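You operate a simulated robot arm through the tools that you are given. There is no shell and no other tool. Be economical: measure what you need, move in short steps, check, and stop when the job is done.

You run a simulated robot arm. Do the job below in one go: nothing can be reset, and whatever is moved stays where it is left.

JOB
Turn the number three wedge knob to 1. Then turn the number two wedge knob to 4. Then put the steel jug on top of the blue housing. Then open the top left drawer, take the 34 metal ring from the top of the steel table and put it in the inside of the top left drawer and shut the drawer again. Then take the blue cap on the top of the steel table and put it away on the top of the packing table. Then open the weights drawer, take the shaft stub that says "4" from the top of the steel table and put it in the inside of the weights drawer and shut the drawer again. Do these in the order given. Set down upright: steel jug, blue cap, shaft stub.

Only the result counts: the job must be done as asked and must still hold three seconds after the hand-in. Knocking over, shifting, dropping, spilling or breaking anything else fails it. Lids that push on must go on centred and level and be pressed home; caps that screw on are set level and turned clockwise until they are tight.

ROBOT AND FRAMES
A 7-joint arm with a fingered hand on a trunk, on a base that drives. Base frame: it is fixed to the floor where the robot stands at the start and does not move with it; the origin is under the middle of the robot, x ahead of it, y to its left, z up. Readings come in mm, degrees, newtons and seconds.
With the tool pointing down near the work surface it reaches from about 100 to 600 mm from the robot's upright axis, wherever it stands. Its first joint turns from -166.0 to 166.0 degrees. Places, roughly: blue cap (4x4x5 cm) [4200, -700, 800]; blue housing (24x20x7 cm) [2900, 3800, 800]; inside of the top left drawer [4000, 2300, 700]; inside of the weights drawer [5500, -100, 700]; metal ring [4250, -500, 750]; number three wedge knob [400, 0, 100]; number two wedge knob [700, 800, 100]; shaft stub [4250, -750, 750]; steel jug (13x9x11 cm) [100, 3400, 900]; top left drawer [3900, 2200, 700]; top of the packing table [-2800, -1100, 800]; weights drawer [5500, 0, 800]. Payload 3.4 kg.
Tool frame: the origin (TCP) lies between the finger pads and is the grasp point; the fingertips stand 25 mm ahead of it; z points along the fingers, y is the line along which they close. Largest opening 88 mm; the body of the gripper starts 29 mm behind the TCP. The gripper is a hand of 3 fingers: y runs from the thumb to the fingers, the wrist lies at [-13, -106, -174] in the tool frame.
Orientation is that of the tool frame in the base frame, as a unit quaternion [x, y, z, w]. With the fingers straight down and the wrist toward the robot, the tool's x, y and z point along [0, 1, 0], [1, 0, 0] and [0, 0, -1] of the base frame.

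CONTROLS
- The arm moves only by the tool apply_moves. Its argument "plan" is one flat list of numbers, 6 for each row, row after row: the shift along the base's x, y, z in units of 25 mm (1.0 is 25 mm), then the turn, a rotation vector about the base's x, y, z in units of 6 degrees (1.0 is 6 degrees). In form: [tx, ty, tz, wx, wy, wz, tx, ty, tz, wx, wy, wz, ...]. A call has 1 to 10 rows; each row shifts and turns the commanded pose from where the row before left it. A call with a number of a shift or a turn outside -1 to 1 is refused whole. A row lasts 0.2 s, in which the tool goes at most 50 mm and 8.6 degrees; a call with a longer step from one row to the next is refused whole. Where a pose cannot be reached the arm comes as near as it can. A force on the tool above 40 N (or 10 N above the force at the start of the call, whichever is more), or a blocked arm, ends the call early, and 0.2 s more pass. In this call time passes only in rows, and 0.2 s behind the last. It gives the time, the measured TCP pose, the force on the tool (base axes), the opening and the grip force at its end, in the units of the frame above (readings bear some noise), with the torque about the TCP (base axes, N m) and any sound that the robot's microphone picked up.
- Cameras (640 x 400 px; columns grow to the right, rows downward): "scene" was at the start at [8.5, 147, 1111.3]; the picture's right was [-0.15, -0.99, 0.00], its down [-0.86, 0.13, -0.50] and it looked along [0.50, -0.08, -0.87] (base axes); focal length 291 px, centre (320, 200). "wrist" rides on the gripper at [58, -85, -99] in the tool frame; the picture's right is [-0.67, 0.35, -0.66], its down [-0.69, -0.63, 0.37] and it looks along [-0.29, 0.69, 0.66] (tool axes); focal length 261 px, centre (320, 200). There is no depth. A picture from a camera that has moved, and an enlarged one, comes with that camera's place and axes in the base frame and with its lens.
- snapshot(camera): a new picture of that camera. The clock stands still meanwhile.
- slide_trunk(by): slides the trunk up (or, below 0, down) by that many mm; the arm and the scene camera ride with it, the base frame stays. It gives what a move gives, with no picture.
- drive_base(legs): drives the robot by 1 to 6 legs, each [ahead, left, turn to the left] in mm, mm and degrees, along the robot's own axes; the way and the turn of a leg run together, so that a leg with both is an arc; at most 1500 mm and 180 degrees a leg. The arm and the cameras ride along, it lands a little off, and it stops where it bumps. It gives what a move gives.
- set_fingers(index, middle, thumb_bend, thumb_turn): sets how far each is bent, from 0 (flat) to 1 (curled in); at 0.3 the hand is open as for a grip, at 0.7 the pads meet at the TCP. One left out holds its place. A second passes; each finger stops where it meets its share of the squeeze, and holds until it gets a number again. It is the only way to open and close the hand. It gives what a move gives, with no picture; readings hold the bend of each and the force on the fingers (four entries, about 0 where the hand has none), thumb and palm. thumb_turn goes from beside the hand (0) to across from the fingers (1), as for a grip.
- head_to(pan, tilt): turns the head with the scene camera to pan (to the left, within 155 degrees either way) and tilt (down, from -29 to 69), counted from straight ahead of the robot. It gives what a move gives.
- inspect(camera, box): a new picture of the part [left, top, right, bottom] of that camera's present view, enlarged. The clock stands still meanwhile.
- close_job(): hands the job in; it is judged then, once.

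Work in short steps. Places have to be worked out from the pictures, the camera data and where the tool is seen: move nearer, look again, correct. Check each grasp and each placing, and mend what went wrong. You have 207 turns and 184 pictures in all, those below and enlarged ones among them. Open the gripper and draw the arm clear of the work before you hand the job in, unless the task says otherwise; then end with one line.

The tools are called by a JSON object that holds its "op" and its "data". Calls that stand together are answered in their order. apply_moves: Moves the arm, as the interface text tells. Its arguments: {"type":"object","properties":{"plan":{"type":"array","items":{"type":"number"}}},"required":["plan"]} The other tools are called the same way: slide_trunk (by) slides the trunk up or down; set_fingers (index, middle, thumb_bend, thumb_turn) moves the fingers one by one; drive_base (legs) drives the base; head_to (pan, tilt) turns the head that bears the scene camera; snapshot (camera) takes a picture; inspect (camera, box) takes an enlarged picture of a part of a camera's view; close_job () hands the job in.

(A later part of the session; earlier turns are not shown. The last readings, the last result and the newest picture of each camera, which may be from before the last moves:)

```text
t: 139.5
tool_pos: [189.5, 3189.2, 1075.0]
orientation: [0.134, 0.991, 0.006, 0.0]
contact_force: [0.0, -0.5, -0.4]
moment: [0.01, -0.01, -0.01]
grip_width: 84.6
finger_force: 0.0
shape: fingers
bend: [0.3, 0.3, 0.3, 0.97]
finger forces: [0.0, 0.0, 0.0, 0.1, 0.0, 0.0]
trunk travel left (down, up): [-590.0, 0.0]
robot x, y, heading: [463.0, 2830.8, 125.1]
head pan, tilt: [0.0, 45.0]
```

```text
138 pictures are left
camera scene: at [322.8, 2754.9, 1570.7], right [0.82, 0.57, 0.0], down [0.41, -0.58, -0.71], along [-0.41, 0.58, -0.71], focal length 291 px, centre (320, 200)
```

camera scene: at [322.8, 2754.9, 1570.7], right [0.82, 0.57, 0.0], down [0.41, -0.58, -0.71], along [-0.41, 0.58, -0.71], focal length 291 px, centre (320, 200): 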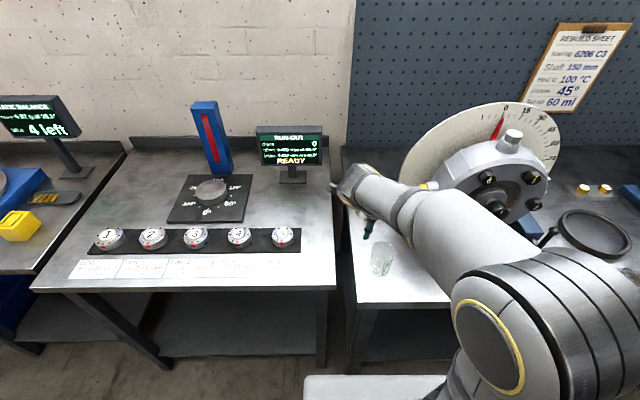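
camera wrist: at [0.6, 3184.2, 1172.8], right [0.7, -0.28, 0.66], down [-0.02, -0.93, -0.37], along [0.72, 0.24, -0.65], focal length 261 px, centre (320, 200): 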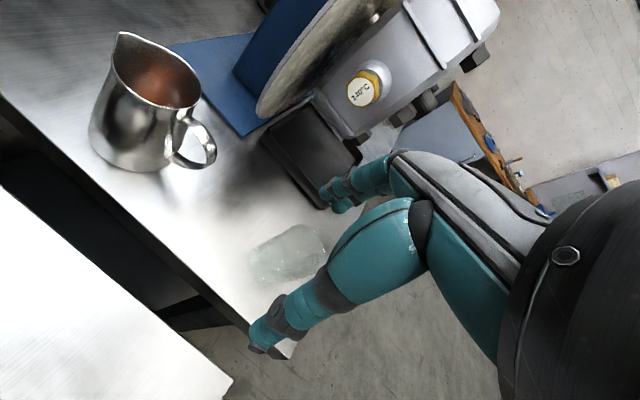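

Now square to the bench with the jug 670 mm ahead. I'll drive 140 mm closer, then position over the rim with the hand turned a further -10° to keep clear of handle and spout.

{"op": "drive_base", "data": {"legs": [[140, 0, 0]]}}

{"op": "snapshot", "data": {"camera": "wrist"}}

{"op": "snapshot", "data": {"camera": "scene"}}

```text
t: 140.8
tool_pos: [107.7, 3303.8, 1075.4]
orientation: [0.134, 0.991, 0.005, 0.0]
contact_force: [0.4, -0.7, -0.6]
moment: [-0.07, -0.05, -0.03]
grip_width: 84.6
finger_force: 0.1
shape: fingers
bend: [0.3, 0.3, 0.3, 0.97]
finger forces: [0.0, 0.0, 0.1, 0.0, 0.0, 0.0]
trunk travel left (down, up): [-590.0, 0.0]
robot x, y, heading: [381.1, 2945.4, 124.9]
head pan, tilt: [0.0, 45.0]
```

```text
137 pictures are left
camera wrist: at [29.6, 3235.3, 1172.7], right [0.74, 0.15, 0.66], down [0.49, -0.79, -0.37], along [0.46, 0.6, -0.65], focal length 261 px, centre (320, 200)
```

wrist: 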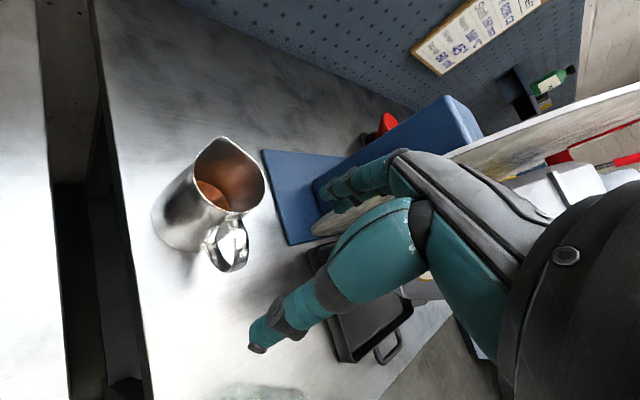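

```text
136 pictures are left
camera scene: at [242.1, 2870.0, 1570.7], right [0.82, 0.57, 0.0], down [0.41, -0.58, -0.71], along [-0.41, 0.58, -0.71], focal length 291 px, centre (320, 200)
```

scene: 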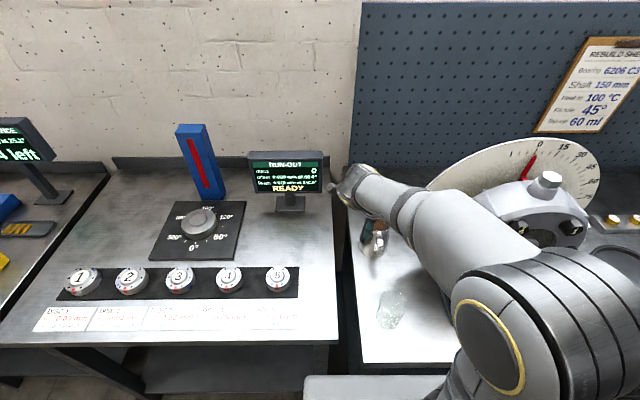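

Triangulated the rim centre at (68, 3377), z≈974. I'll move over it at the current height and check.

{"op": "apply_moves", "data": {"plan": [-0.4, 0.73, 0, 0, 0, -0.5, -0.4, 0.73, 0, 0, 0, -0.5, -0.4, 0.73, 0, 0, 0, -0.5, -0.38, 0.73, 0, 0, 0, -0.2]}}

{"op": "snapshot", "data": {"camera": "wrist"}}

{"op": "snapshot", "data": {"camera": "scene"}}

```text
t: 141.8
tool_pos: [69.0, 3374.4, 1074.2]
orientation: [0.222, 0.975, 0.005, 0.001]
contact_force: [0.9, 0.6, -0.1]
moment: [0.05, 0.02, 0.0]
grip_width: 84.7
finger_force: 0.0
shape: fingers
bend: [0.3, 0.3, 0.3, 0.97]
finger forces: [0.0, 0.0, 0.1, 0.0, 0.0, 0.0]
trunk travel left (down, up): [-590.0, 0.0]
robot x, y, heading: [382.6, 2943.7, 125.0]
head pan, tilt: [0.0, 45.0]
```

```text
135 pictures are left
camera wrist: at [-20.7, 3322.0, 1172.7], right [0.75, 0.02, 0.66], down [0.35, -0.86, -0.37], along [0.56, 0.51, -0.65], focal length 261 px, centre (320, 200)
```

wrist: 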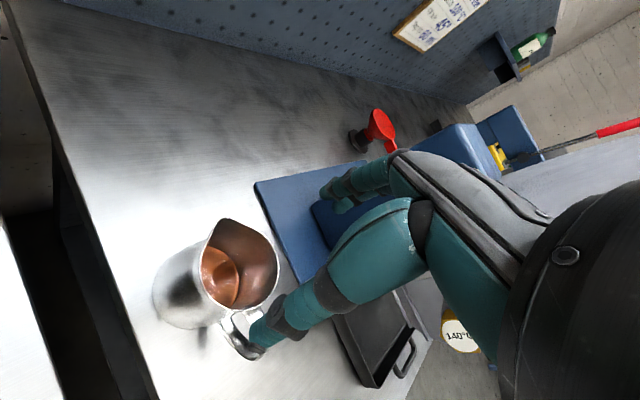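

```text
134 pictures are left
camera scene: at [242.6, 2869.3, 1570.7], right [0.82, 0.57, 0.0], down [0.41, -0.58, -0.71], along [-0.41, 0.58, -0.71], focal length 291 px, centre (320, 200)
```

scene: 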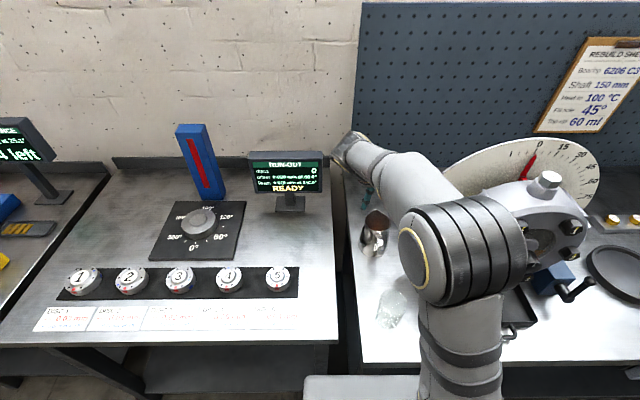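

The jug is nearly below; a small +4 mm y fix. The elbow is about 200 mm from the hub, so I'll lower with the trunk to keep the arm posture, first 60 mm.

{"op": "apply_moves", "data": {"plan": [0, 0.2, 0, 0, 0, 0]}}

{"op": "slide_trunk", "data": {"by": -60}}

{"op": "snapshot", "data": {"camera": "wrist"}}

{"op": "snapshot", "data": {"camera": "scene"}}

```text
t: 142.2
tool_pos: [68.8, 3379.8, 1075.6]
orientation: [0.222, 0.975, 0.005, 0.001]
contact_force: [-1.1, 0.0, -0.1]
moment: [0.01, -0.04, 0.01]
grip_width: 84.4
finger_force: 0.0
shape: fingers
bend: [0.3, 0.3, 0.3, 0.97]
finger forces: [0.1, 0.0, 0.0, 0.0, 0.1, 0.1]
trunk travel left (down, up): [-590.0, 0.0]
robot x, y, heading: [381.4, 2943.4, 125.2]
head pan, tilt: [0.0, 45.0]
```

```text
t: 143.2
tool_pos: [67.9, 3380.2, 1015.7]
orientation: [0.222, 0.975, 0.005, 0.001]
contact_force: [-0.1, -0.5, 0.3]
moment: [-0.02, 0.04, -0.01]
grip_width: 84.7
finger_force: 0.0
shape: fingers
bend: [0.3, 0.3, 0.3, 0.97]
finger forces: [0.0, 0.1, 0.0, 0.0, 0.0, 0.0]
trunk travel left (down, up): [-530.0, 60.0]
robot x, y, heading: [381.2, 2944.2, 125.1]
head pan, tilt: [0.0, 45.0]
```

```text
133 pictures are left
camera wrist: at [-20.5, 3326.5, 1113.1], right [0.75, 0.02, 0.66], down [0.35, -0.86, -0.37], along [0.56, 0.51, -0.65], focal length 261 px, centre (320, 200)
```

wrist: 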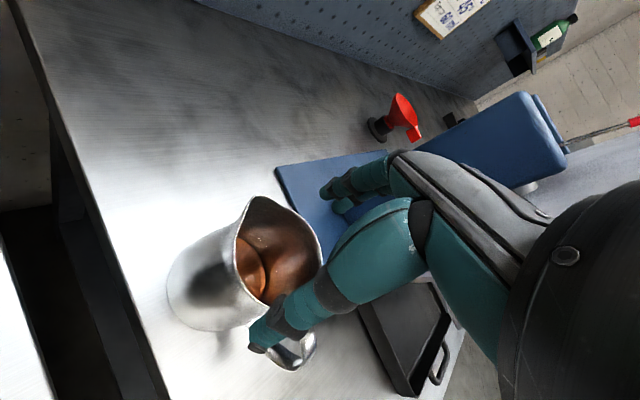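

```text
132 pictures are left
camera scene: at [242.9, 2868.9, 1510.7], right [0.82, 0.57, 0.0], down [0.41, -0.58, -0.71], along [-0.41, 0.58, -0.71], focal length 291 px, centre (320, 200)
```

scene: 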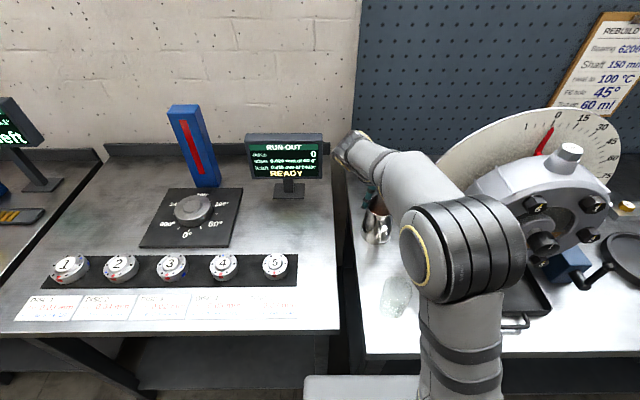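

Aligned within about 3 mm, with the thumb clear of the handle. I'll lower 50 mm more to straddle the rim.

{"op": "slide_trunk", "data": {"by": -50}}

{"op": "snapshot", "data": {"camera": "wrist"}}

```text
t: 144.1
tool_pos: [68.9, 3379.8, 965.5]
orientation: [0.222, 0.975, 0.005, 0.0]
contact_force: [0.6, 2.5, 2.6]
moment: [0.09, -0.03, 0.01]
grip_width: 87.7
finger_force: 1.8
shape: fingers
bend: [0.28, 0.3, 0.3, 0.97]
finger forces: [3.6, 0.0, 0.0, 0.1, 0.0, 0.0]
trunk travel left (down, up): [-480.0, 110.0]
robot x, y, heading: [382.1, 2942.8, 125.3]
head pan, tilt: [0.0, 45.0]
```

```text
131 pictures are left
camera wrist: at [-20.3, 3326.9, 1063.4], right [0.75, 0.02, 0.66], down [0.35, -0.86, -0.37], along [0.56, 0.51, -0.65], focal length 261 px, centre (320, 200)
```

wrist: 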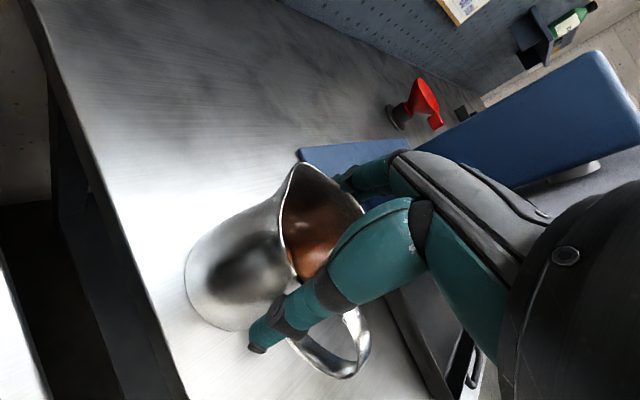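

It straddles the rim with the index just touching. I'll close.

{"op": "set_fingers", "data": {"index": 0.6, "middle": 0.6, "thumb_bend": 0.6}}

{"op": "snapshot", "data": {"camera": "wrist"}}

```text
t: 145.1
tool_pos: [70.2, 3379.3, 964.9]
orientation: [0.223, 0.975, 0.006, 0.001]
contact_force: [2.5, 2.4, 9.6]
moment: [0.55, -0.29, 0.0]
grip_width: 69.3
finger_force: 28.7
shape: fingers
bend: [0.33, 0.44, 0.43, 0.96]
finger forces: [20.2, 10.7, 0.1, 0.0, 26.4, 0.0]
trunk travel left (down, up): [-480.0, 110.0]
robot x, y, heading: [380.6, 2943.7, 125.2]
head pan, tilt: [0.0, 45.0]
```

```text
130 pictures are left
camera wrist: at [-19.9, 3326.4, 1063.8], right [0.75, 0.02, 0.66], down [0.35, -0.86, -0.37], along [0.56, 0.51, -0.65], focal length 261 px, centre (320, 200)
```

wrist: 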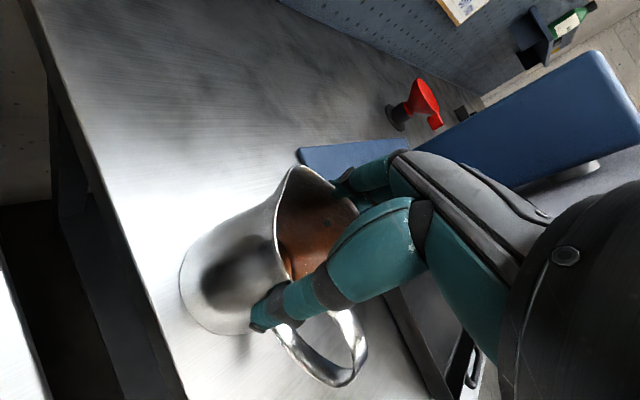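

Gripped firmly (20/11/26 N). I'll lift by trunk 25 mm and check that it hangs level.

{"op": "slide_trunk", "data": {"by": 25}}

{"op": "snapshot", "data": {"camera": "wrist"}}

{"op": "snapshot", "data": {"camera": "scene"}}

```text
t: 145.8
tool_pos: [67.8, 3378.9, 989.4]
orientation: [0.222, 0.975, 0.005, 0.001]
contact_force: [-0.4, 0.4, -4.0]
moment: [0.0, -0.02, -0.01]
grip_width: 68.6
finger_force: 26.3
shape: fingers
bend: [0.35, 0.46, 0.43, 0.96]
finger forces: [16.0, 9.2, 0.0, 0.0, 27.1, 0.0]
trunk travel left (down, up): [-505.0, 85.0]
robot x, y, heading: [380.2, 2943.5, 124.8]
head pan, tilt: [0.0, 45.0]
```

```text
129 pictures are left
camera wrist: at [-21.0, 3326.5, 1087.5], right [0.75, 0.02, 0.66], down [0.35, -0.86, -0.37], along [0.56, 0.51, -0.65], focal length 261 px, centre (320, 200)
```

wrist: 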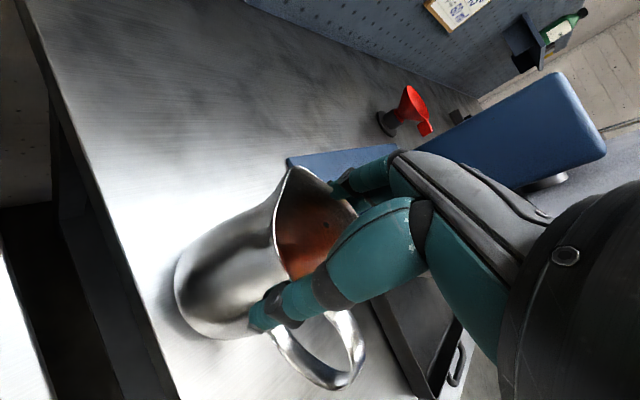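

```text
128 pictures are left
camera scene: at [242.5, 2869.2, 1485.7], right [0.82, 0.57, 0.0], down [0.41, -0.58, -0.71], along [-0.41, 0.58, -0.71], focal length 291 px, centre (320, 200)
```

scene: 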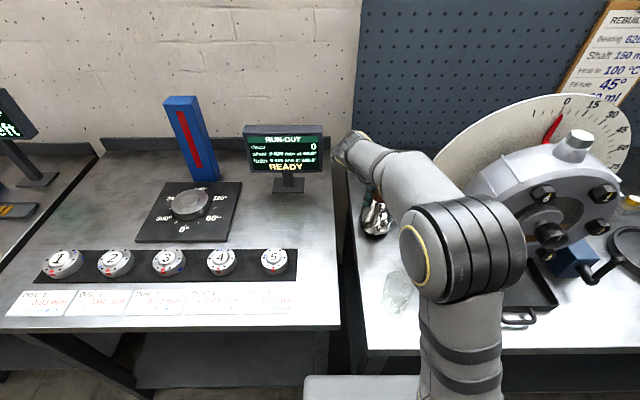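

The lift is good (about 4 N). The glass is on the way out, so I need height: trunk to maximum, then raise the arm slowly.

{"op": "slide_trunk", "data": {"by": 85}}

{"op": "apply_moves", "data": {"plan": [0, 0, 0.6, 0, 0, 0, 0, 0, 0.6, 0, 0, 0, 0, 0, 0.6, 0, 0, 0, 0, 0, 0.6, 0, 0, 0, 0, 0, 0.6, 0, 0, 0]}}

{"op": "snapshot", "data": {"camera": "wrist"}}

{"op": "snapshot", "data": {"camera": "scene"}}

```text
t: 147.0
tool_pos: [68.0, 3380.5, 1075.1]
orientation: [0.221, 0.975, 0.005, 0.0]
contact_force: [0.7, 0.0, -3.5]
moment: [-0.03, 0.01, -0.01]
grip_width: 68.5
finger_force: 26.1
shape: fingers
bend: [0.35, 0.46, 0.43, 0.96]
finger forces: [16.0, 9.2, 0.0, 0.0, 27.0, 0.0]
trunk travel left (down, up): [-590.0, 0.0]
robot x, y, heading: [378.8, 2944.4, 125.1]
head pan, tilt: [0.0, 45.0]
```

```text
t: 148.2
tool_pos: [69.0, 3380.5, 1150.4]
orientation: [0.221, 0.975, 0.005, 0.0]
contact_force: [0.1, 0.0, -3.5]
moment: [-0.03, 0.02, 0.02]
grip_width: 68.7
finger_force: 25.6
shape: fingers
bend: [0.35, 0.46, 0.43, 0.96]
finger forces: [15.7, 9.3, 0.0, 0.1, 26.9, 0.0]
trunk travel left (down, up): [-590.0, 0.0]
robot x, y, heading: [378.1, 2944.2, 124.9]
head pan, tilt: [0.0, 45.0]
```

```text
127 pictures are left
camera wrist: at [-20.1, 3326.8, 1247.5], right [0.75, 0.02, 0.66], down [0.35, -0.86, -0.37], along [0.56, 0.51, -0.65], focal length 261 px, centre (320, 200)
```

wrist: 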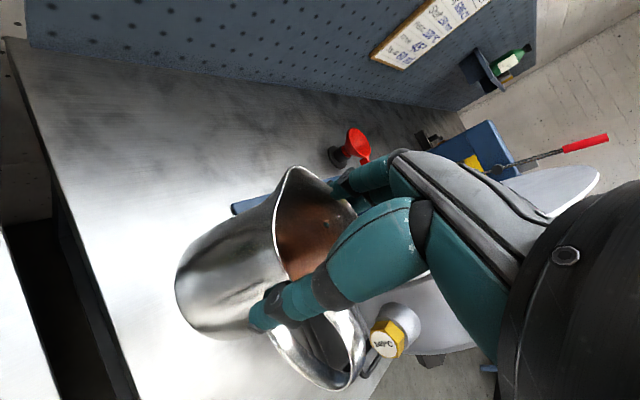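

```text
126 pictures are left
camera scene: at [242.6, 2869.2, 1570.7], right [0.82, 0.57, 0.0], down [0.41, -0.58, -0.71], along [-0.41, 0.58, -0.71], focal length 291 px, centre (320, 200)
```

scene: 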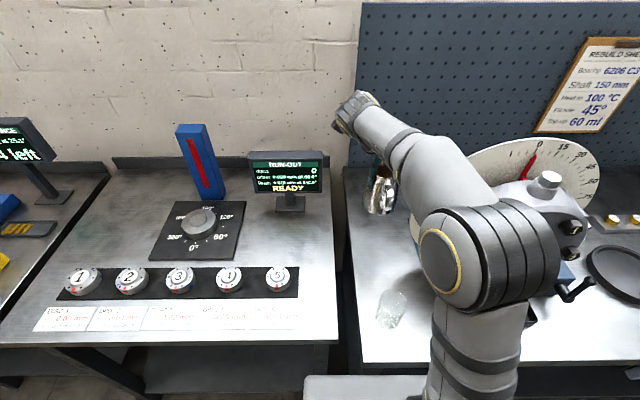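

Clear of the glass. I'll back out 450 mm, then look toward the blue housing near (2900, 3800).

{"op": "drive_base", "data": {"legs": [[-450, 0, 0]]}}

{"op": "head_to", "data": {"pan": -95, "tilt": 20}}

{"op": "snapshot", "data": {"camera": "scene"}}

```text
t: 150.9
tool_pos: [328.0, 3015.1, 1149.6]
orientation: [0.226, 0.974, 0.004, 0.0]
contact_force: [0.3, 0.0, -3.2]
moment: [0.01, -0.03, 0.02]
grip_width: 68.8
finger_force: 25.4
shape: fingers
bend: [0.35, 0.46, 0.43, 0.96]
finger forces: [15.9, 9.0, 0.1, 0.0, 26.7, 0.1]
trunk travel left (down, up): [-590.0, 0.0]
robot x, y, heading: [634.5, 2575.6, 124.7]
head pan, tilt: [0.0, 45.0]
```

```text
t: 152.7
tool_pos: [329.1, 3016.0, 1150.7]
orientation: [0.226, 0.974, 0.005, 0.001]
contact_force: [-0.2, 0.4, -4.2]
moment: [0.0, 0.0, 0.0]
grip_width: 68.4
finger_force: 25.8
shape: fingers
bend: [0.35, 0.46, 0.43, 0.96]
finger forces: [15.8, 9.1, 0.0, 0.0, 26.8, 0.0]
trunk travel left (down, up): [-590.0, 0.0]
robot x, y, heading: [635.6, 2578.4, 124.6]
head pan, tilt: [-95.0, 20.0]
```

```text
125 pictures are left
camera scene: at [623.3, 2482.9, 1609.4], right [0.49, -0.87, 0.0], down [-0.3, -0.17, -0.94], along [0.82, 0.46, -0.34], focal length 291 px, centre (320, 200)
```

scene: 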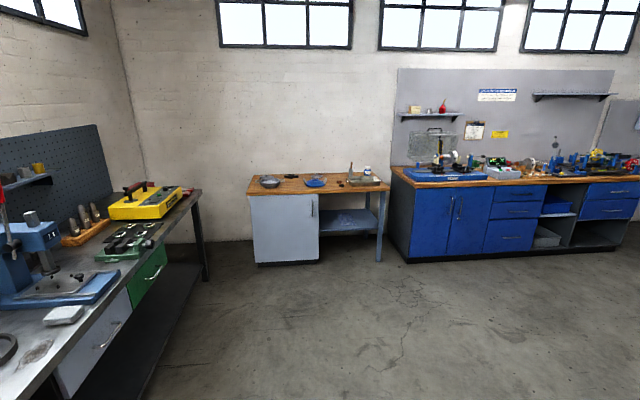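

{"op": "inspect", "data": {"camera": "scene", "box": [240, 150, 400, 250]}}

```text
4.00 times, centred on (320, 200) of scene
camera zoom: at [623.3, 2482.9, 1609.4], right [0.49, -0.87, 0.0], down [-0.3, -0.17, -0.94], along [0.82, 0.46, -0.34], focal length 1164 px, centre (320, 200)
```

zoom: 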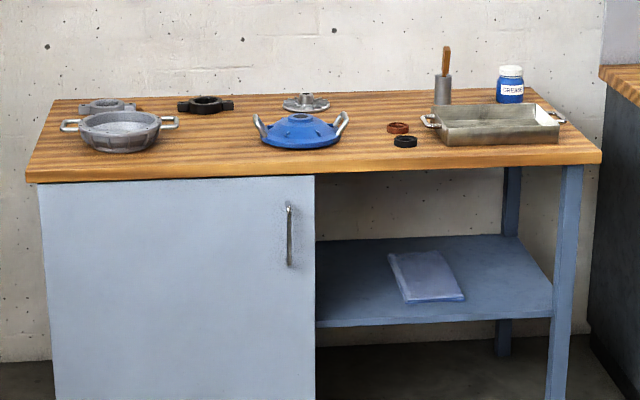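

The blue housing is the domed part with lugs on the wooden bench. I'll turn right 90° and drive to about 1 m in front of it, then look.

{"op": "drive_base", "data": {"legs": [[0, 0, -89.6], [1400, -294, 0]]}}

{"op": "head_to", "data": {"pan": 0, "tilt": 35}}

{"op": "snapshot", "data": {"camera": "scene"}}

```text
t: 163.6
tool_pos: [2392.0, 3437.5, 1149.7]
orientation: [0.848, 0.53, 0.004, 0.004]
contact_force: [0.7, 0.9, -3.5]
moment: [-0.04, -0.02, 0.0]
grip_width: 68.3
finger_force: 25.3
shape: fingers
bend: [0.35, 0.46, 0.43, 0.96]
finger forces: [15.2, 9.0, 0.0, 0.1, 25.8, 0.0]
trunk travel left (down, up): [-590.0, 0.0]
robot x, y, heading: [1955.7, 3125.8, 34.8]
head pan, tilt: [-95.0, 20.0]
```

```text
t: 165.3
tool_pos: [2392.9, 3437.6, 1149.8]
orientation: [0.848, 0.53, 0.003, 0.004]
contact_force: [0.4, -0.2, -3.1]
moment: [-0.02, -0.01, -0.01]
grip_width: 68.4
finger_force: 25.4
shape: fingers
bend: [0.35, 0.46, 0.43, 0.96]
finger forces: [15.4, 9.0, 0.1, 0.0, 25.7, 0.0]
trunk travel left (down, up): [-590.0, 0.0]
robot x, y, heading: [1952.2, 3129.4, 34.7]
head pan, tilt: [0.0, 35.0]
```

```text
123 pictures are left
camera scene: at [1889.7, 3271.9, 1585.5], right [0.57, -0.82, 0.0], down [-0.47, -0.33, -0.82], along [0.67, 0.47, -0.57], focal length 291 px, centre (320, 200)
```

scene: 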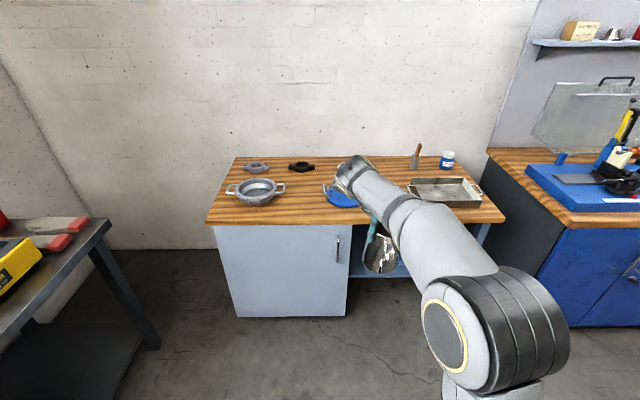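

The housing is near (2905, 3850) on a bench top at z≈735. I'll drive 450 ahead and 47 left first, then re-measure with the wrist camera.

{"op": "drive_base", "data": {"legs": [[450, 47, 0]]}}

{"op": "head_to", "data": {"pan": -5, "tilt": 50}}

{"op": "snapshot", "data": {"camera": "scene"}}

{"op": "snapshot", "data": {"camera": "wrist"}}

```text
t: 168.0
tool_pos: [2731.6, 3729.4, 1148.7]
orientation: [0.848, 0.531, 0.002, 0.005]
contact_force: [0.7, -0.1, -2.8]
moment: [-0.02, -0.01, 0.0]
grip_width: 68.4
finger_force: 24.6
shape: fingers
bend: [0.35, 0.46, 0.43, 0.96]
finger forces: [15.4, 9.0, 0.0, 0.0, 25.7, 0.1]
trunk travel left (down, up): [-590.0, 0.0]
robot x, y, heading: [2293.3, 3417.7, 34.7]
head pan, tilt: [0.0, 35.0]
```

```text
t: 168.8
tool_pos: [2730.6, 3727.8, 1149.9]
orientation: [0.847, 0.531, 0.003, 0.004]
contact_force: [-0.1, -0.3, -4.0]
moment: [0.03, -0.03, -0.01]
grip_width: 68.5
finger_force: 25.2
shape: fingers
bend: [0.35, 0.46, 0.43, 0.96]
finger forces: [15.5, 8.9, 0.0, 0.0, 25.8, 0.1]
trunk travel left (down, up): [-590.0, 0.0]
robot x, y, heading: [2291.8, 3415.8, 34.3]
head pan, tilt: [-5.0, 50.0]
```

```text
122 pictures are left
camera scene: at [2222.6, 3551.5, 1563.8], right [0.5, -0.87, 0.0], down [-0.66, -0.38, -0.64], along [0.56, 0.32, -0.77], focal length 291 px, centre (320, 200)
```

scene: 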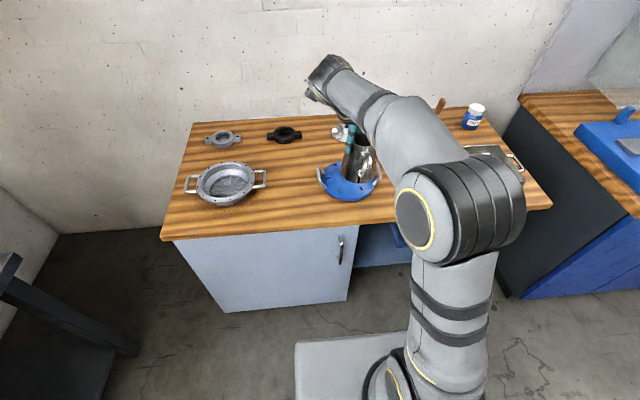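

```text
121 pictures are left
camera wrist: at [2678.2, 3817.5, 1247.2], right [0.01, -0.75, 0.66], down [-0.86, -0.34, -0.37], along [0.51, -0.56, -0.65], focal length 261 px, centre (320, 200)
```

wrist: 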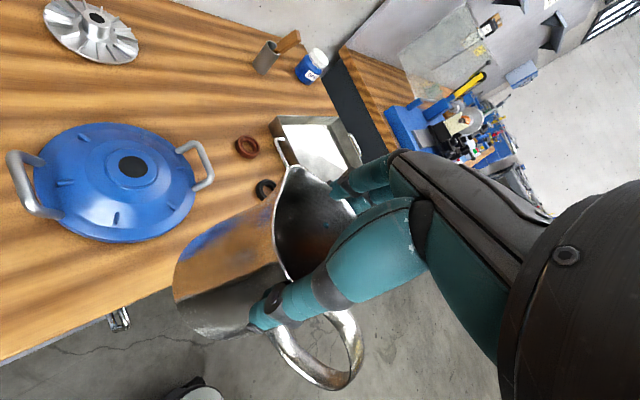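

{"op": "inspect", "data": {"camera": "wrist", "box": [0, 100, 224, 250]}}

```text
2.67 times, centred on (112, 175) of wrist
camera zoom: at [2678.2, 3817.5, 1247.2], right [0.01, -0.75, 0.66], down [-0.86, -0.34, -0.37], along [0.51, -0.56, -0.65], focal length 695 px, centre (875, 267)
```

zoom: 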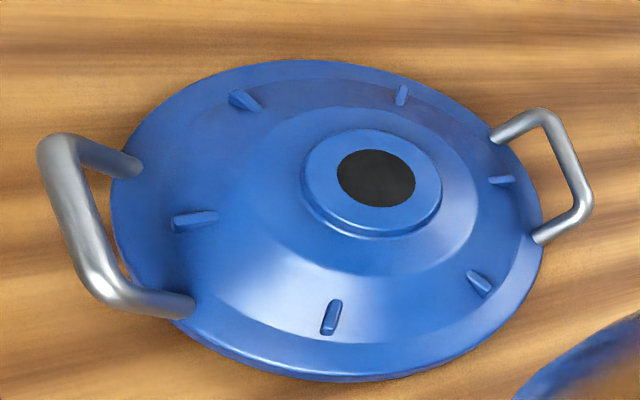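

The top boss is about 66 mm across. I'll drive 120 ahead and 29 right, then triangulate the boss again.

{"op": "drive_base", "data": {"legs": [[120, -29, 0]]}}

{"op": "snapshot", "data": {"camera": "wrist"}}

```text
t: 170.0
tool_pos: [2846.1, 3773.2, 1148.2]
orientation: [0.848, 0.529, 0.003, 0.003]
contact_force: [-0.5, 1.1, -4.2]
moment: [-0.04, -0.02, -0.03]
grip_width: 68.4
finger_force: 25.2
shape: fingers
bend: [0.35, 0.46, 0.43, 0.96]
finger forces: [15.6, 9.0, 0.0, 0.1, 25.9, 0.0]
trunk travel left (down, up): [-590.0, 0.0]
robot x, y, heading: [2407.1, 3460.5, 34.6]
head pan, tilt: [-5.0, 50.0]
```

```text
119 pictures are left
camera wrist: at [2793.8, 3861.5, 1246.7], right [0.01, -0.75, 0.66], down [-0.86, -0.34, -0.37], along [0.51, -0.56, -0.65], focal length 261 px, centre (320, 200)
```

wrist: 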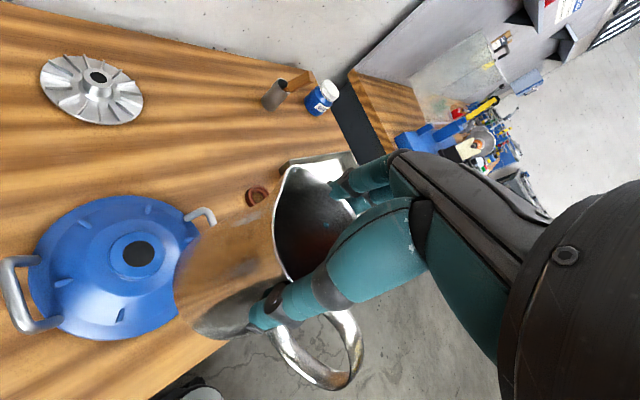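

The boss is at about (2898, 3826), top z≈856. I'll drive the remaining 73 ahead and 14 left, then check.

{"op": "drive_base", "data": {"legs": [[73, 14, 0]]}}

{"op": "slide_trunk", "data": {"by": -130}}

{"op": "snapshot", "data": {"camera": "wrist"}}

{"op": "snapshot", "data": {"camera": "scene"}}

```text
t: 171.0
tool_pos: [2898.0, 3826.1, 1148.3]
orientation: [0.848, 0.53, 0.003, 0.005]
contact_force: [0.7, -0.1, -4.4]
moment: [-0.03, -0.01, -0.01]
grip_width: 68.4
finger_force: 25.0
shape: fingers
bend: [0.35, 0.46, 0.43, 0.96]
finger forces: [15.6, 8.8, 0.0, 0.0, 25.8, 0.1]
trunk travel left (down, up): [-590.0, 0.0]
robot x, y, heading: [2456.4, 3515.2, 34.6]
head pan, tilt: [-5.0, 50.0]
```

```text
t: 172.6
tool_pos: [2897.9, 3824.5, 1019.2]
orientation: [0.848, 0.53, 0.003, 0.005]
contact_force: [-0.8, 0.2, -2.7]
moment: [-0.02, -0.04, -0.03]
grip_width: 68.5
finger_force: 24.9
shape: fingers
bend: [0.35, 0.46, 0.43, 0.96]
finger forces: [15.4, 9.1, 0.0, 0.1, 25.8, 0.0]
trunk travel left (down, up): [-460.0, 130.0]
robot x, y, heading: [2461.5, 3514.8, 34.8]
head pan, tilt: [-5.0, 50.0]
```

```text
118 pictures are left
camera wrist: at [2845.1, 3913.8, 1117.2], right [0.01, -0.75, 0.66], down [-0.86, -0.34, -0.37], along [0.51, -0.56, -0.65], focal length 261 px, centre (320, 200)
```

wrist: 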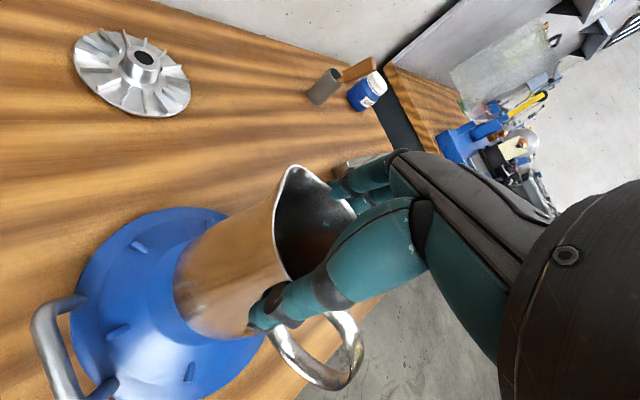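

```text
117 pictures are left
camera scene: at [2389.2, 3648.1, 1433.8], right [0.5, -0.87, 0.0], down [-0.67, -0.38, -0.64], along [0.56, 0.32, -0.77], focal length 291 px, centre (320, 200)
```

scene: 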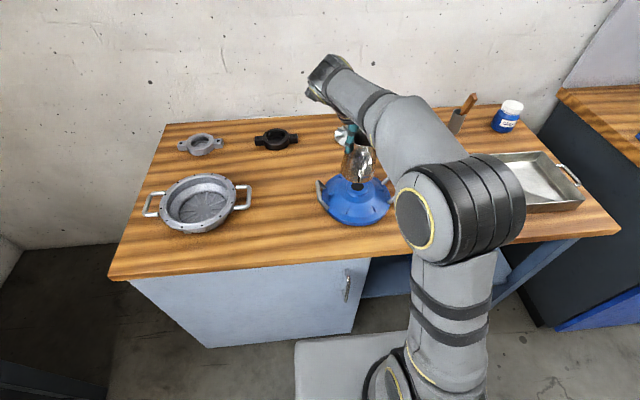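

{"op": "inspect", "data": {"camera": "scene", "box": [300, 110, 420, 240]}}

```text
3.08 times, centred on (360, 175) of scene
camera zoom: at [2389.2, 3648.1, 1433.8], right [0.5, -0.87, 0.0], down [-0.67, -0.38, -0.64], along [0.56, 0.32, -0.77], focal length 895 px, centre (197, 277)
```

zoom: 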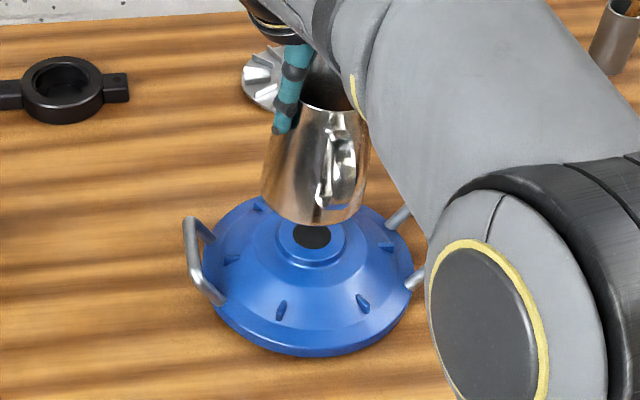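

The scene view confirms the boss at (2898, 3825) under the jug; the jug bottom is about 55–65 mm above it. I'll lower 45 mm first.

{"op": "apply_moves", "data": {"plan": [0, 0.02, -0.6, 0, 0, 0, 0, 0, -0.6, 0, 0, 0, 0, 0, -0.6, 0, 0, 0]}}

{"op": "inspect", "data": {"camera": "scene", "box": [300, 110, 420, 240]}}

```text
t: 173.4
tool_pos: [2897.9, 3825.7, 974.3]
orientation: [0.848, 0.53, 0.004, 0.004]
contact_force: [-0.2, -0.7, -2.9]
moment: [0.01, 0.0, -0.03]
grip_width: 68.4
finger_force: 25.3
shape: fingers
bend: [0.35, 0.46, 0.43, 0.96]
finger forces: [15.3, 8.9, 0.0, 0.0, 25.7, 0.1]
trunk travel left (down, up): [-460.0, 130.0]
robot x, y, heading: [2457.6, 3513.4, 34.5]
head pan, tilt: [-5.0, 50.0]
```

```text
3.08 times, centred on (360, 175) of scene
camera zoom: at [2389.2, 3648.3, 1433.8], right [0.5, -0.87, 0.0], down [-0.67, -0.38, -0.64], along [0.56, 0.32, -0.77], focal length 895 px, centre (197, 277)
```

zoom: 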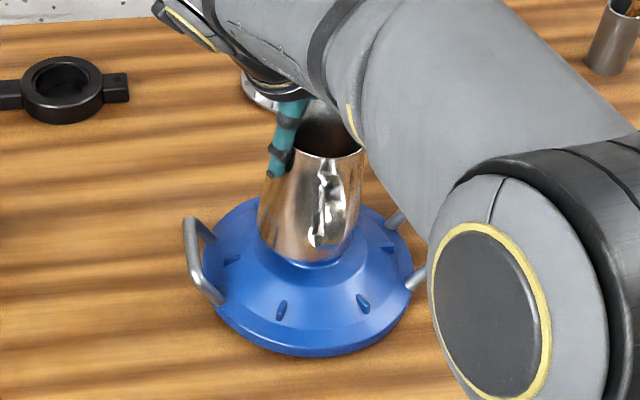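

About 10 mm to go. I'll lower in small steps while watching the force.

{"op": "apply_moves", "data": {"plan": [0, 0, -0.16, 0, 0, 0, 0, 0, -0.12, 0, 0, 0]}}

{"op": "apply_moves", "data": {"plan": [0, 0, -0.1, 0, 0, 0]}}

{"op": "apply_moves", "data": {"plan": [0, 0, -0.1, 0, 0, 0]}}

```text
t: 174.0
tool_pos: [2898.1, 3825.0, 967.1]
orientation: [0.848, 0.53, 0.003, 0.004]
contact_force: [0.0, 0.7, -4.3]
moment: [-0.01, -0.02, -0.01]
grip_width: 68.5
finger_force: 24.8
shape: fingers
bend: [0.35, 0.46, 0.43, 0.96]
finger forces: [15.4, 9.0, 0.0, 0.0, 25.7, 0.0]
trunk travel left (down, up): [-460.0, 130.0]
robot x, y, heading: [2455.7, 3512.6, 34.7]
head pan, tilt: [-5.0, 50.0]
```

```text
t: 174.4
tool_pos: [2896.9, 3825.3, 964.9]
orientation: [0.848, 0.53, 0.003, 0.003]
contact_force: [-0.2, 0.6, -3.8]
moment: [0.02, -0.02, 0.0]
grip_width: 68.5
finger_force: 24.9
shape: fingers
bend: [0.35, 0.46, 0.43, 0.96]
finger forces: [15.3, 9.0, 0.0, 0.1, 25.6, 0.1]
trunk travel left (down, up): [-460.0, 130.0]
robot x, y, heading: [2457.3, 3516.6, 34.7]
head pan, tilt: [-5.0, 50.0]
```

```text
t: 174.8
tool_pos: [2897.0, 3825.1, 963.3]
orientation: [0.848, 0.53, 0.005, 0.004]
contact_force: [-0.8, 1.0, 5.7]
moment: [-0.09, -0.14, 0.01]
grip_width: 68.8
finger_force: 26.0
shape: fingers
bend: [0.35, 0.46, 0.43, 0.95]
finger forces: [16.1, 9.3, 0.0, 0.0, 27.3, 0.0]
trunk travel left (down, up): [-460.0, 130.0]
robot x, y, heading: [2461.8, 3515.0, 34.8]
head pan, tilt: [-5.0, 50.0]
```

It's in contact now (+9 N). I'll check the seat before releasing.

{"op": "inspect", "data": {"camera": "scene", "box": [300, 110, 420, 240]}}

{"op": "inspect", "data": {"camera": "wrist", "box": [80, 150, 320, 400]}}

```text
3.08 times, centred on (360, 175) of scene
camera zoom: at [2388.4, 3647.9, 1434.0], right [0.5, -0.87, 0.0], down [-0.67, -0.38, -0.64], along [0.56, 0.32, -0.77], focal length 895 px, centre (197, 277)
```

zoom: 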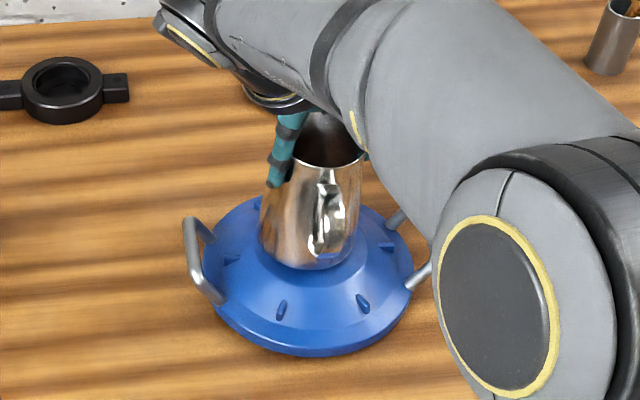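

```text
1.60 times, centred on (200, 275) of wrist
camera zoom: at [2845.1, 3914.6, 1061.7], right [0.01, -0.75, 0.66], down [-0.86, -0.34, -0.38], along [0.51, -0.56, -0.65], focal length 417 px, centre (512, 80)
```

zoom: 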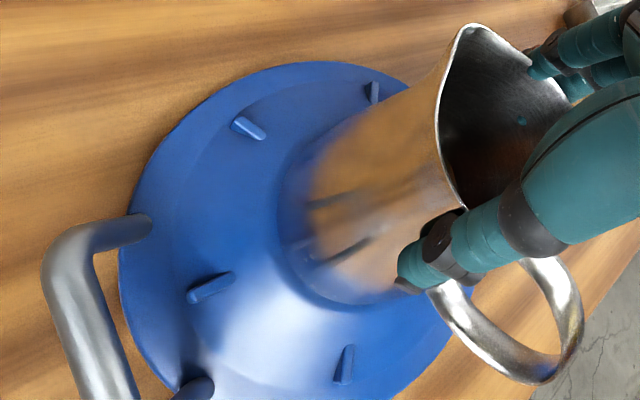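

Centred and upright. I'll release.

{"op": "set_fingers", "data": {"index": 0.26, "middle": 0.3, "thumb_bend": 0.28}}

{"op": "snapshot", "data": {"camera": "wrist"}}

```text
t: 175.8
tool_pos: [2897.2, 3825.4, 962.2]
orientation: [0.848, 0.53, 0.004, 0.005]
contact_force: [0.3, 0.3, -0.3]
moment: [0.0, -0.03, 0.05]
grip_width: 91.0
finger_force: 0.1
shape: fingers
bend: [0.26, 0.3, 0.28, 0.97]
finger forces: [0.1, 0.1, 0.1, 0.0, 0.1, 0.0]
trunk travel left (down, up): [-460.0, 130.0]
robot x, y, heading: [2461.4, 3511.5, 34.9]
head pan, tilt: [-5.0, 50.0]
```

```text
112 pictures are left
camera wrist: at [2845.6, 3914.4, 1060.5], right [0.01, -0.75, 0.66], down [-0.86, -0.34, -0.37], along [0.51, -0.56, -0.65], focal length 261 px, centre (320, 200)
```

wrist: 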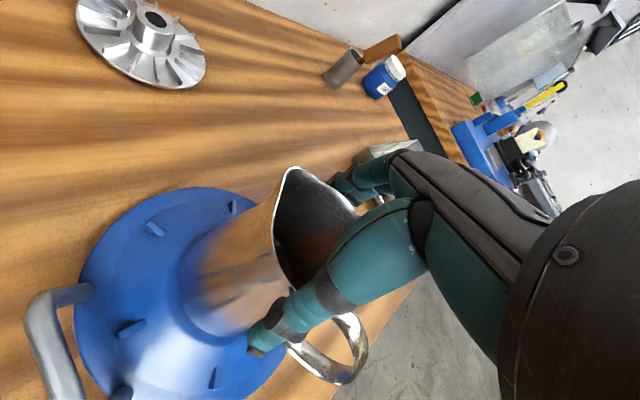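

Free of contact and the jug stands. I'll lift straight up by arm, then trunk, and check.

{"op": "apply_moves", "data": {"plan": [0, 0, 0.4, 0, 0, 0, 0, 0, 0.6, 0, 0, 0, 0, 0, 0.8, 0, 0, 0, 0, 0, 0.8, 0, 0, 0]}}

{"op": "slide_trunk", "data": {"by": 130}}

{"op": "snapshot", "data": {"camera": "scene"}}

{"op": "snapshot", "data": {"camera": "wrist"}}

```text
t: 176.8
tool_pos: [2897.7, 3823.9, 1030.1]
orientation: [0.848, 0.53, 0.003, 0.004]
contact_force: [0.4, -0.2, -0.1]
moment: [0.05, 0.0, -0.01]
grip_width: 90.8
finger_force: 0.0
shape: fingers
bend: [0.26, 0.3, 0.28, 0.97]
finger forces: [0.0, 0.0, 0.1, 0.0, 0.0, 0.1]
trunk travel left (down, up): [-460.0, 130.0]
robot x, y, heading: [2461.8, 3513.1, 34.8]
head pan, tilt: [-5.0, 50.0]
```

```text
t: 178.4
tool_pos: [2898.9, 3824.4, 1158.5]
orientation: [0.848, 0.529, 0.004, 0.004]
contact_force: [0.0, 0.2, 0.0]
moment: [0.0, 0.02, 0.01]
grip_width: 91.0
finger_force: 0.1
shape: fingers
bend: [0.26, 0.3, 0.28, 0.97]
finger forces: [0.1, 0.1, 0.0, 0.1, 0.1, 0.0]
trunk travel left (down, up): [-590.0, 0.0]
robot x, y, heading: [2458.6, 3516.6, 34.8]
head pan, tilt: [-5.0, 50.0]
```

```text
111 pictures are left
camera scene: at [2388.9, 3648.1, 1563.7], right [0.5, -0.87, 0.0], down [-0.67, -0.38, -0.64], along [0.56, 0.32, -0.77], focal length 291 px, centre (320, 200)
```

scene: 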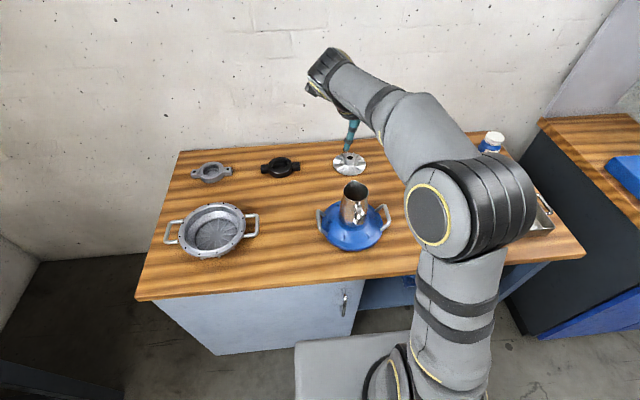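

```text
110 pictures are left
camera wrist: at [2845.9, 3913.9, 1256.9], right [0.01, -0.75, 0.66], down [-0.86, -0.34, -0.37], along [0.51, -0.56, -0.65], focal length 261 px, centre (320, 200)
```

wrist: 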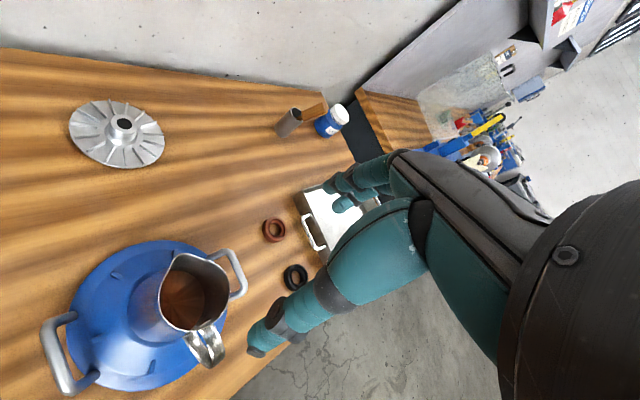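

The jug stands upright on the boss. Next is the top-left drawer near (3900, 2200): I'll back off 600 mm, strafe right along the wall, and look.

{"op": "drive_base", "data": {"legs": [[-600, 0, 0], [0, -1400, 0], [0, -500, 0]]}}

{"op": "head_to", "data": {"pan": 0, "tilt": 40}}

{"op": "snapshot", "data": {"camera": "scene"}}

```text
t: 191.0
tool_pos: [3497.3, 1925.9, 1158.3]
orientation: [0.844, 0.536, 0.003, 0.004]
contact_force: [-0.1, -0.1, 0.7]
moment: [0.01, 0.05, -0.01]
grip_width: 90.9
finger_force: 0.1
shape: fingers
bend: [0.26, 0.3, 0.28, 0.97]
finger forces: [0.0, 0.0, 0.0, 0.1, 0.1, 0.0]
trunk travel left (down, up): [-590.0, 0.0]
robot x, y, heading: [3058.9, 1612.1, 35.6]
head pan, tilt: [-5.0, 50.0]
```

```text
t: 191.7
tool_pos: [3496.9, 1927.1, 1159.4]
orientation: [0.844, 0.536, 0.003, 0.004]
contact_force: [-0.1, -0.5, 0.3]
moment: [-0.03, -0.01, -0.02]
grip_width: 90.7
finger_force: 0.2
shape: fingers
bend: [0.26, 0.3, 0.28, 0.97]
finger forces: [0.1, 0.0, 0.0, 0.0, 0.1, 0.1]
trunk travel left (down, up): [-590.0, 0.0]
robot x, y, heading: [3062.4, 1611.3, 35.5]
head pan, tilt: [0.0, 40.0]
```

```text
109 pictures are left
camera scene: at [2992.9, 1752.5, 1577.9], right [0.58, -0.81, 0.0], down [-0.52, -0.37, -0.77], along [0.62, 0.44, -0.64], focal length 291 px, centre (320, 200)
```

scene: 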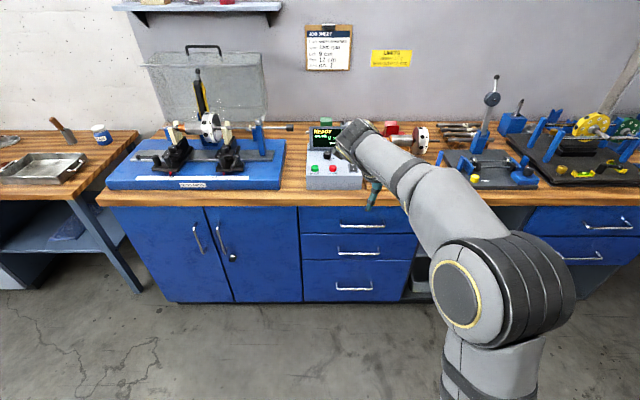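

The drawer stack is ahead: the top-left handle is a horizontal bar near (3821, 2118, 690). I'll align the hand with the wall normal (+60° yaw), lower the trunk and inspect the handle.

{"op": "apply_moves", "data": {"plan": [0, 0, 0, 0, 0, 1, 0, 0, 0, 0, 0, 1, 0, 0, 0, 0, 0, 1, 0, 0, 0, 0, 0, 1, 0, 0, 0, 0, 0, 1, 0, 0, 0, 0, 0, 1, 0, 0, 0, 0, 0, 1, 0, 0, 0, 0, 0, 1, 0, 0, 0, 0, 0, 1, 0, 0, 0, 0, 0, 1]}}

{"op": "slide_trunk", "data": {"by": -330}}

{"op": "inspect", "data": {"camera": "scene", "box": [260, 120, 460, 260]}}

```text
t: 193.9
tool_pos: [3496.5, 1926.0, 1159.9]
orientation: [0.463, 0.886, 0.005, 0.001]
contact_force: [-0.2, -0.1, 0.6]
moment: [0.0, 0.02, -0.01]
grip_width: 90.8
finger_force: 0.0
shape: fingers
bend: [0.26, 0.3, 0.28, 0.97]
finger forces: [0.0, 0.0, 0.1, 0.0, 0.0, 0.1]
trunk travel left (down, up): [-590.0, 0.0]
robot x, y, heading: [3061.9, 1612.2, 36.0]
head pan, tilt: [0.0, 40.0]
```

```text
t: 197.2
tool_pos: [3496.4, 1925.9, 828.7]
orientation: [0.463, 0.886, 0.005, 0.002]
contact_force: [-0.4, -0.2, 0.4]
moment: [-0.01, 0.02, 0.02]
grip_width: 91.1
finger_force: 0.0
shape: fingers
bend: [0.26, 0.3, 0.28, 0.97]
finger forces: [0.1, 0.1, 0.0, 0.0, 0.1, 0.0]
trunk travel left (down, up): [-260.0, 330.0]
robot x, y, heading: [3060.9, 1611.7, 35.5]
head pan, tilt: [0.0, 40.0]
```

```text
2.86 times, centred on (360, 190) of scene
camera zoom: at [2992.9, 1752.5, 1248.0], right [0.58, -0.81, 0.0], down [-0.52, -0.37, -0.77], along [0.62, 0.44, -0.64], focal length 831 px, centre (206, 229)
```

zoom: 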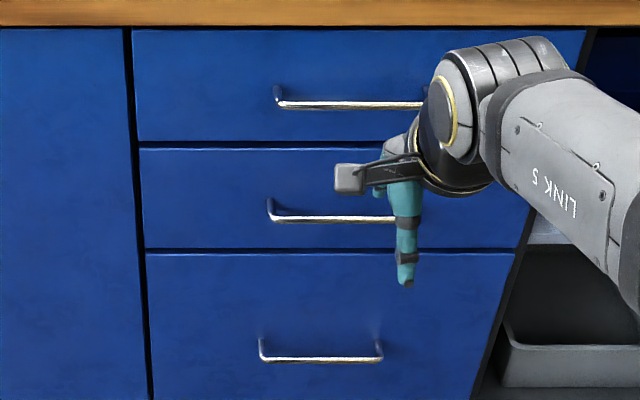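

The handle is near (3785, 2110, z≈715–730). Now I pitch the hand up toward horizontal so it points at the wall.

{"op": "apply_moves", "data": {"plan": [0, 0, 0, 0.575, -0.818, 0, 0, 0, 0, 0.575, -0.818, 0, 0, 0, 0, 0.575, -0.818, 0, 0, 0, 0, 0.575, -0.818, 0, 0, 0, 0, 0.575, -0.818, 0, 0, 0, 0, 0.575, -0.818, 0, 0, 0, 0, 0.575, -0.818, 0, 0, 0, 0, 0.575, -0.818, 0, 0, 0, 0, 0.575, -0.818, 0, 0, 0, 0, 0.575, -0.818, 0]}}

{"op": "snapshot", "data": {"camera": "wrist"}}

{"op": "snapshot", "data": {"camera": "scene"}}

```text
t: 199.3
tool_pos: [3500.0, 1919.0, 828.1]
orientation: [0.428, 0.785, 0.394, 0.213]
contact_force: [-0.1, -0.4, 0.2]
moment: [0.03, 0.0, 0.01]
grip_width: 91.0
finger_force: 0.1
shape: fingers
bend: [0.26, 0.3, 0.28, 0.97]
finger forces: [0.1, 0.0, 0.0, 0.1, 0.0, 0.0]
out of reach, approached as far as the arm can: row 5, 6
trunk travel left (down, up): [-260.0, 330.0]
robot x, y, heading: [3063.3, 1613.3, 35.3]
head pan, tilt: [0.0, 40.0]
```

```text
107 pictures are left
camera wrist: at [3358.9, 1895.9, 819.4], right [0.1, -0.74, 0.67], down [0.3, -0.62, -0.73], along [0.95, 0.27, 0.16], focal length 261 px, centre (320, 200)
```

wrist: 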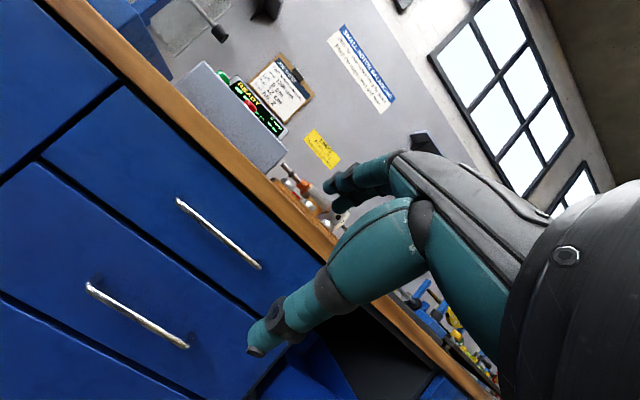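

```text
106 pictures are left
camera scene: at [2992.8, 1752.5, 1248.0], right [0.58, -0.81, 0.0], down [-0.52, -0.37, -0.77], along [0.62, 0.44, -0.64], focal length 291 px, centre (320, 200)
```

scene: 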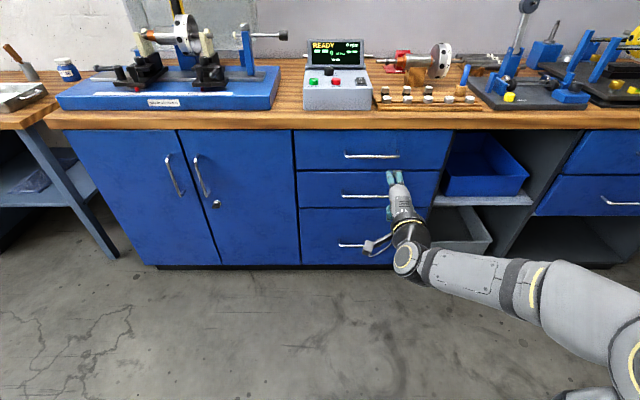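

Pitched to about 53°; I'll continue another 24°.

{"op": "apply_moves", "data": {"plan": [0, 0, 0, 0.575, -0.818, 0, 0, 0, 0, 0.575, -0.818, 0, 0, 0, 0, 0.575, -0.818, 0, 0, 0, 0, 0.575, -0.818, 0]}}

{"op": "inspect", "data": {"camera": "wrist", "box": [0, 60, 320, 400]}}

```text
t: 200.3
tool_pos: [3500.3, 1918.8, 828.6]
orientation: [0.379, 0.684, 0.551, 0.291]
contact_force: [-0.3, -0.2, -0.4]
moment: [-0.03, 0.02, 0.01]
grip_width: 91.1
finger_force: 0.0
shape: fingers
bend: [0.26, 0.3, 0.28, 0.97]
finger forces: [0.1, 0.0, 0.0, 0.1, 0.0, 0.1]
trunk travel left (down, up): [-260.0, 330.0]
robot x, y, heading: [3063.2, 1607.5, 35.3]
head pan, tilt: [0.0, 40.0]
```

```text
1.18 times, centred on (160, 230) of wrist
camera zoom: at [3371.3, 1904.8, 768.3], right [-0.1, -0.88, 0.47], down [0.55, -0.45, -0.71], along [0.83, 0.19, 0.52], focal length 307 px, centre (508, 165)
```

zoom: 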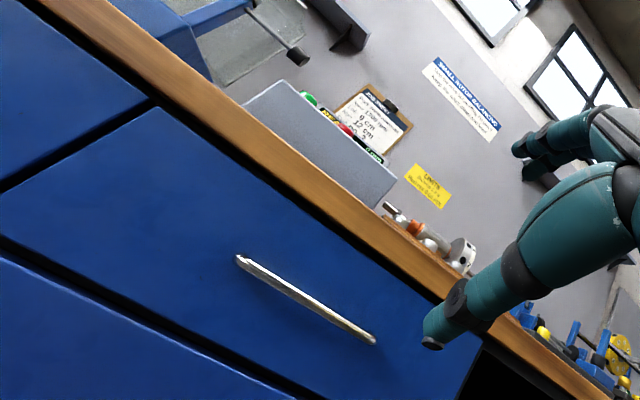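

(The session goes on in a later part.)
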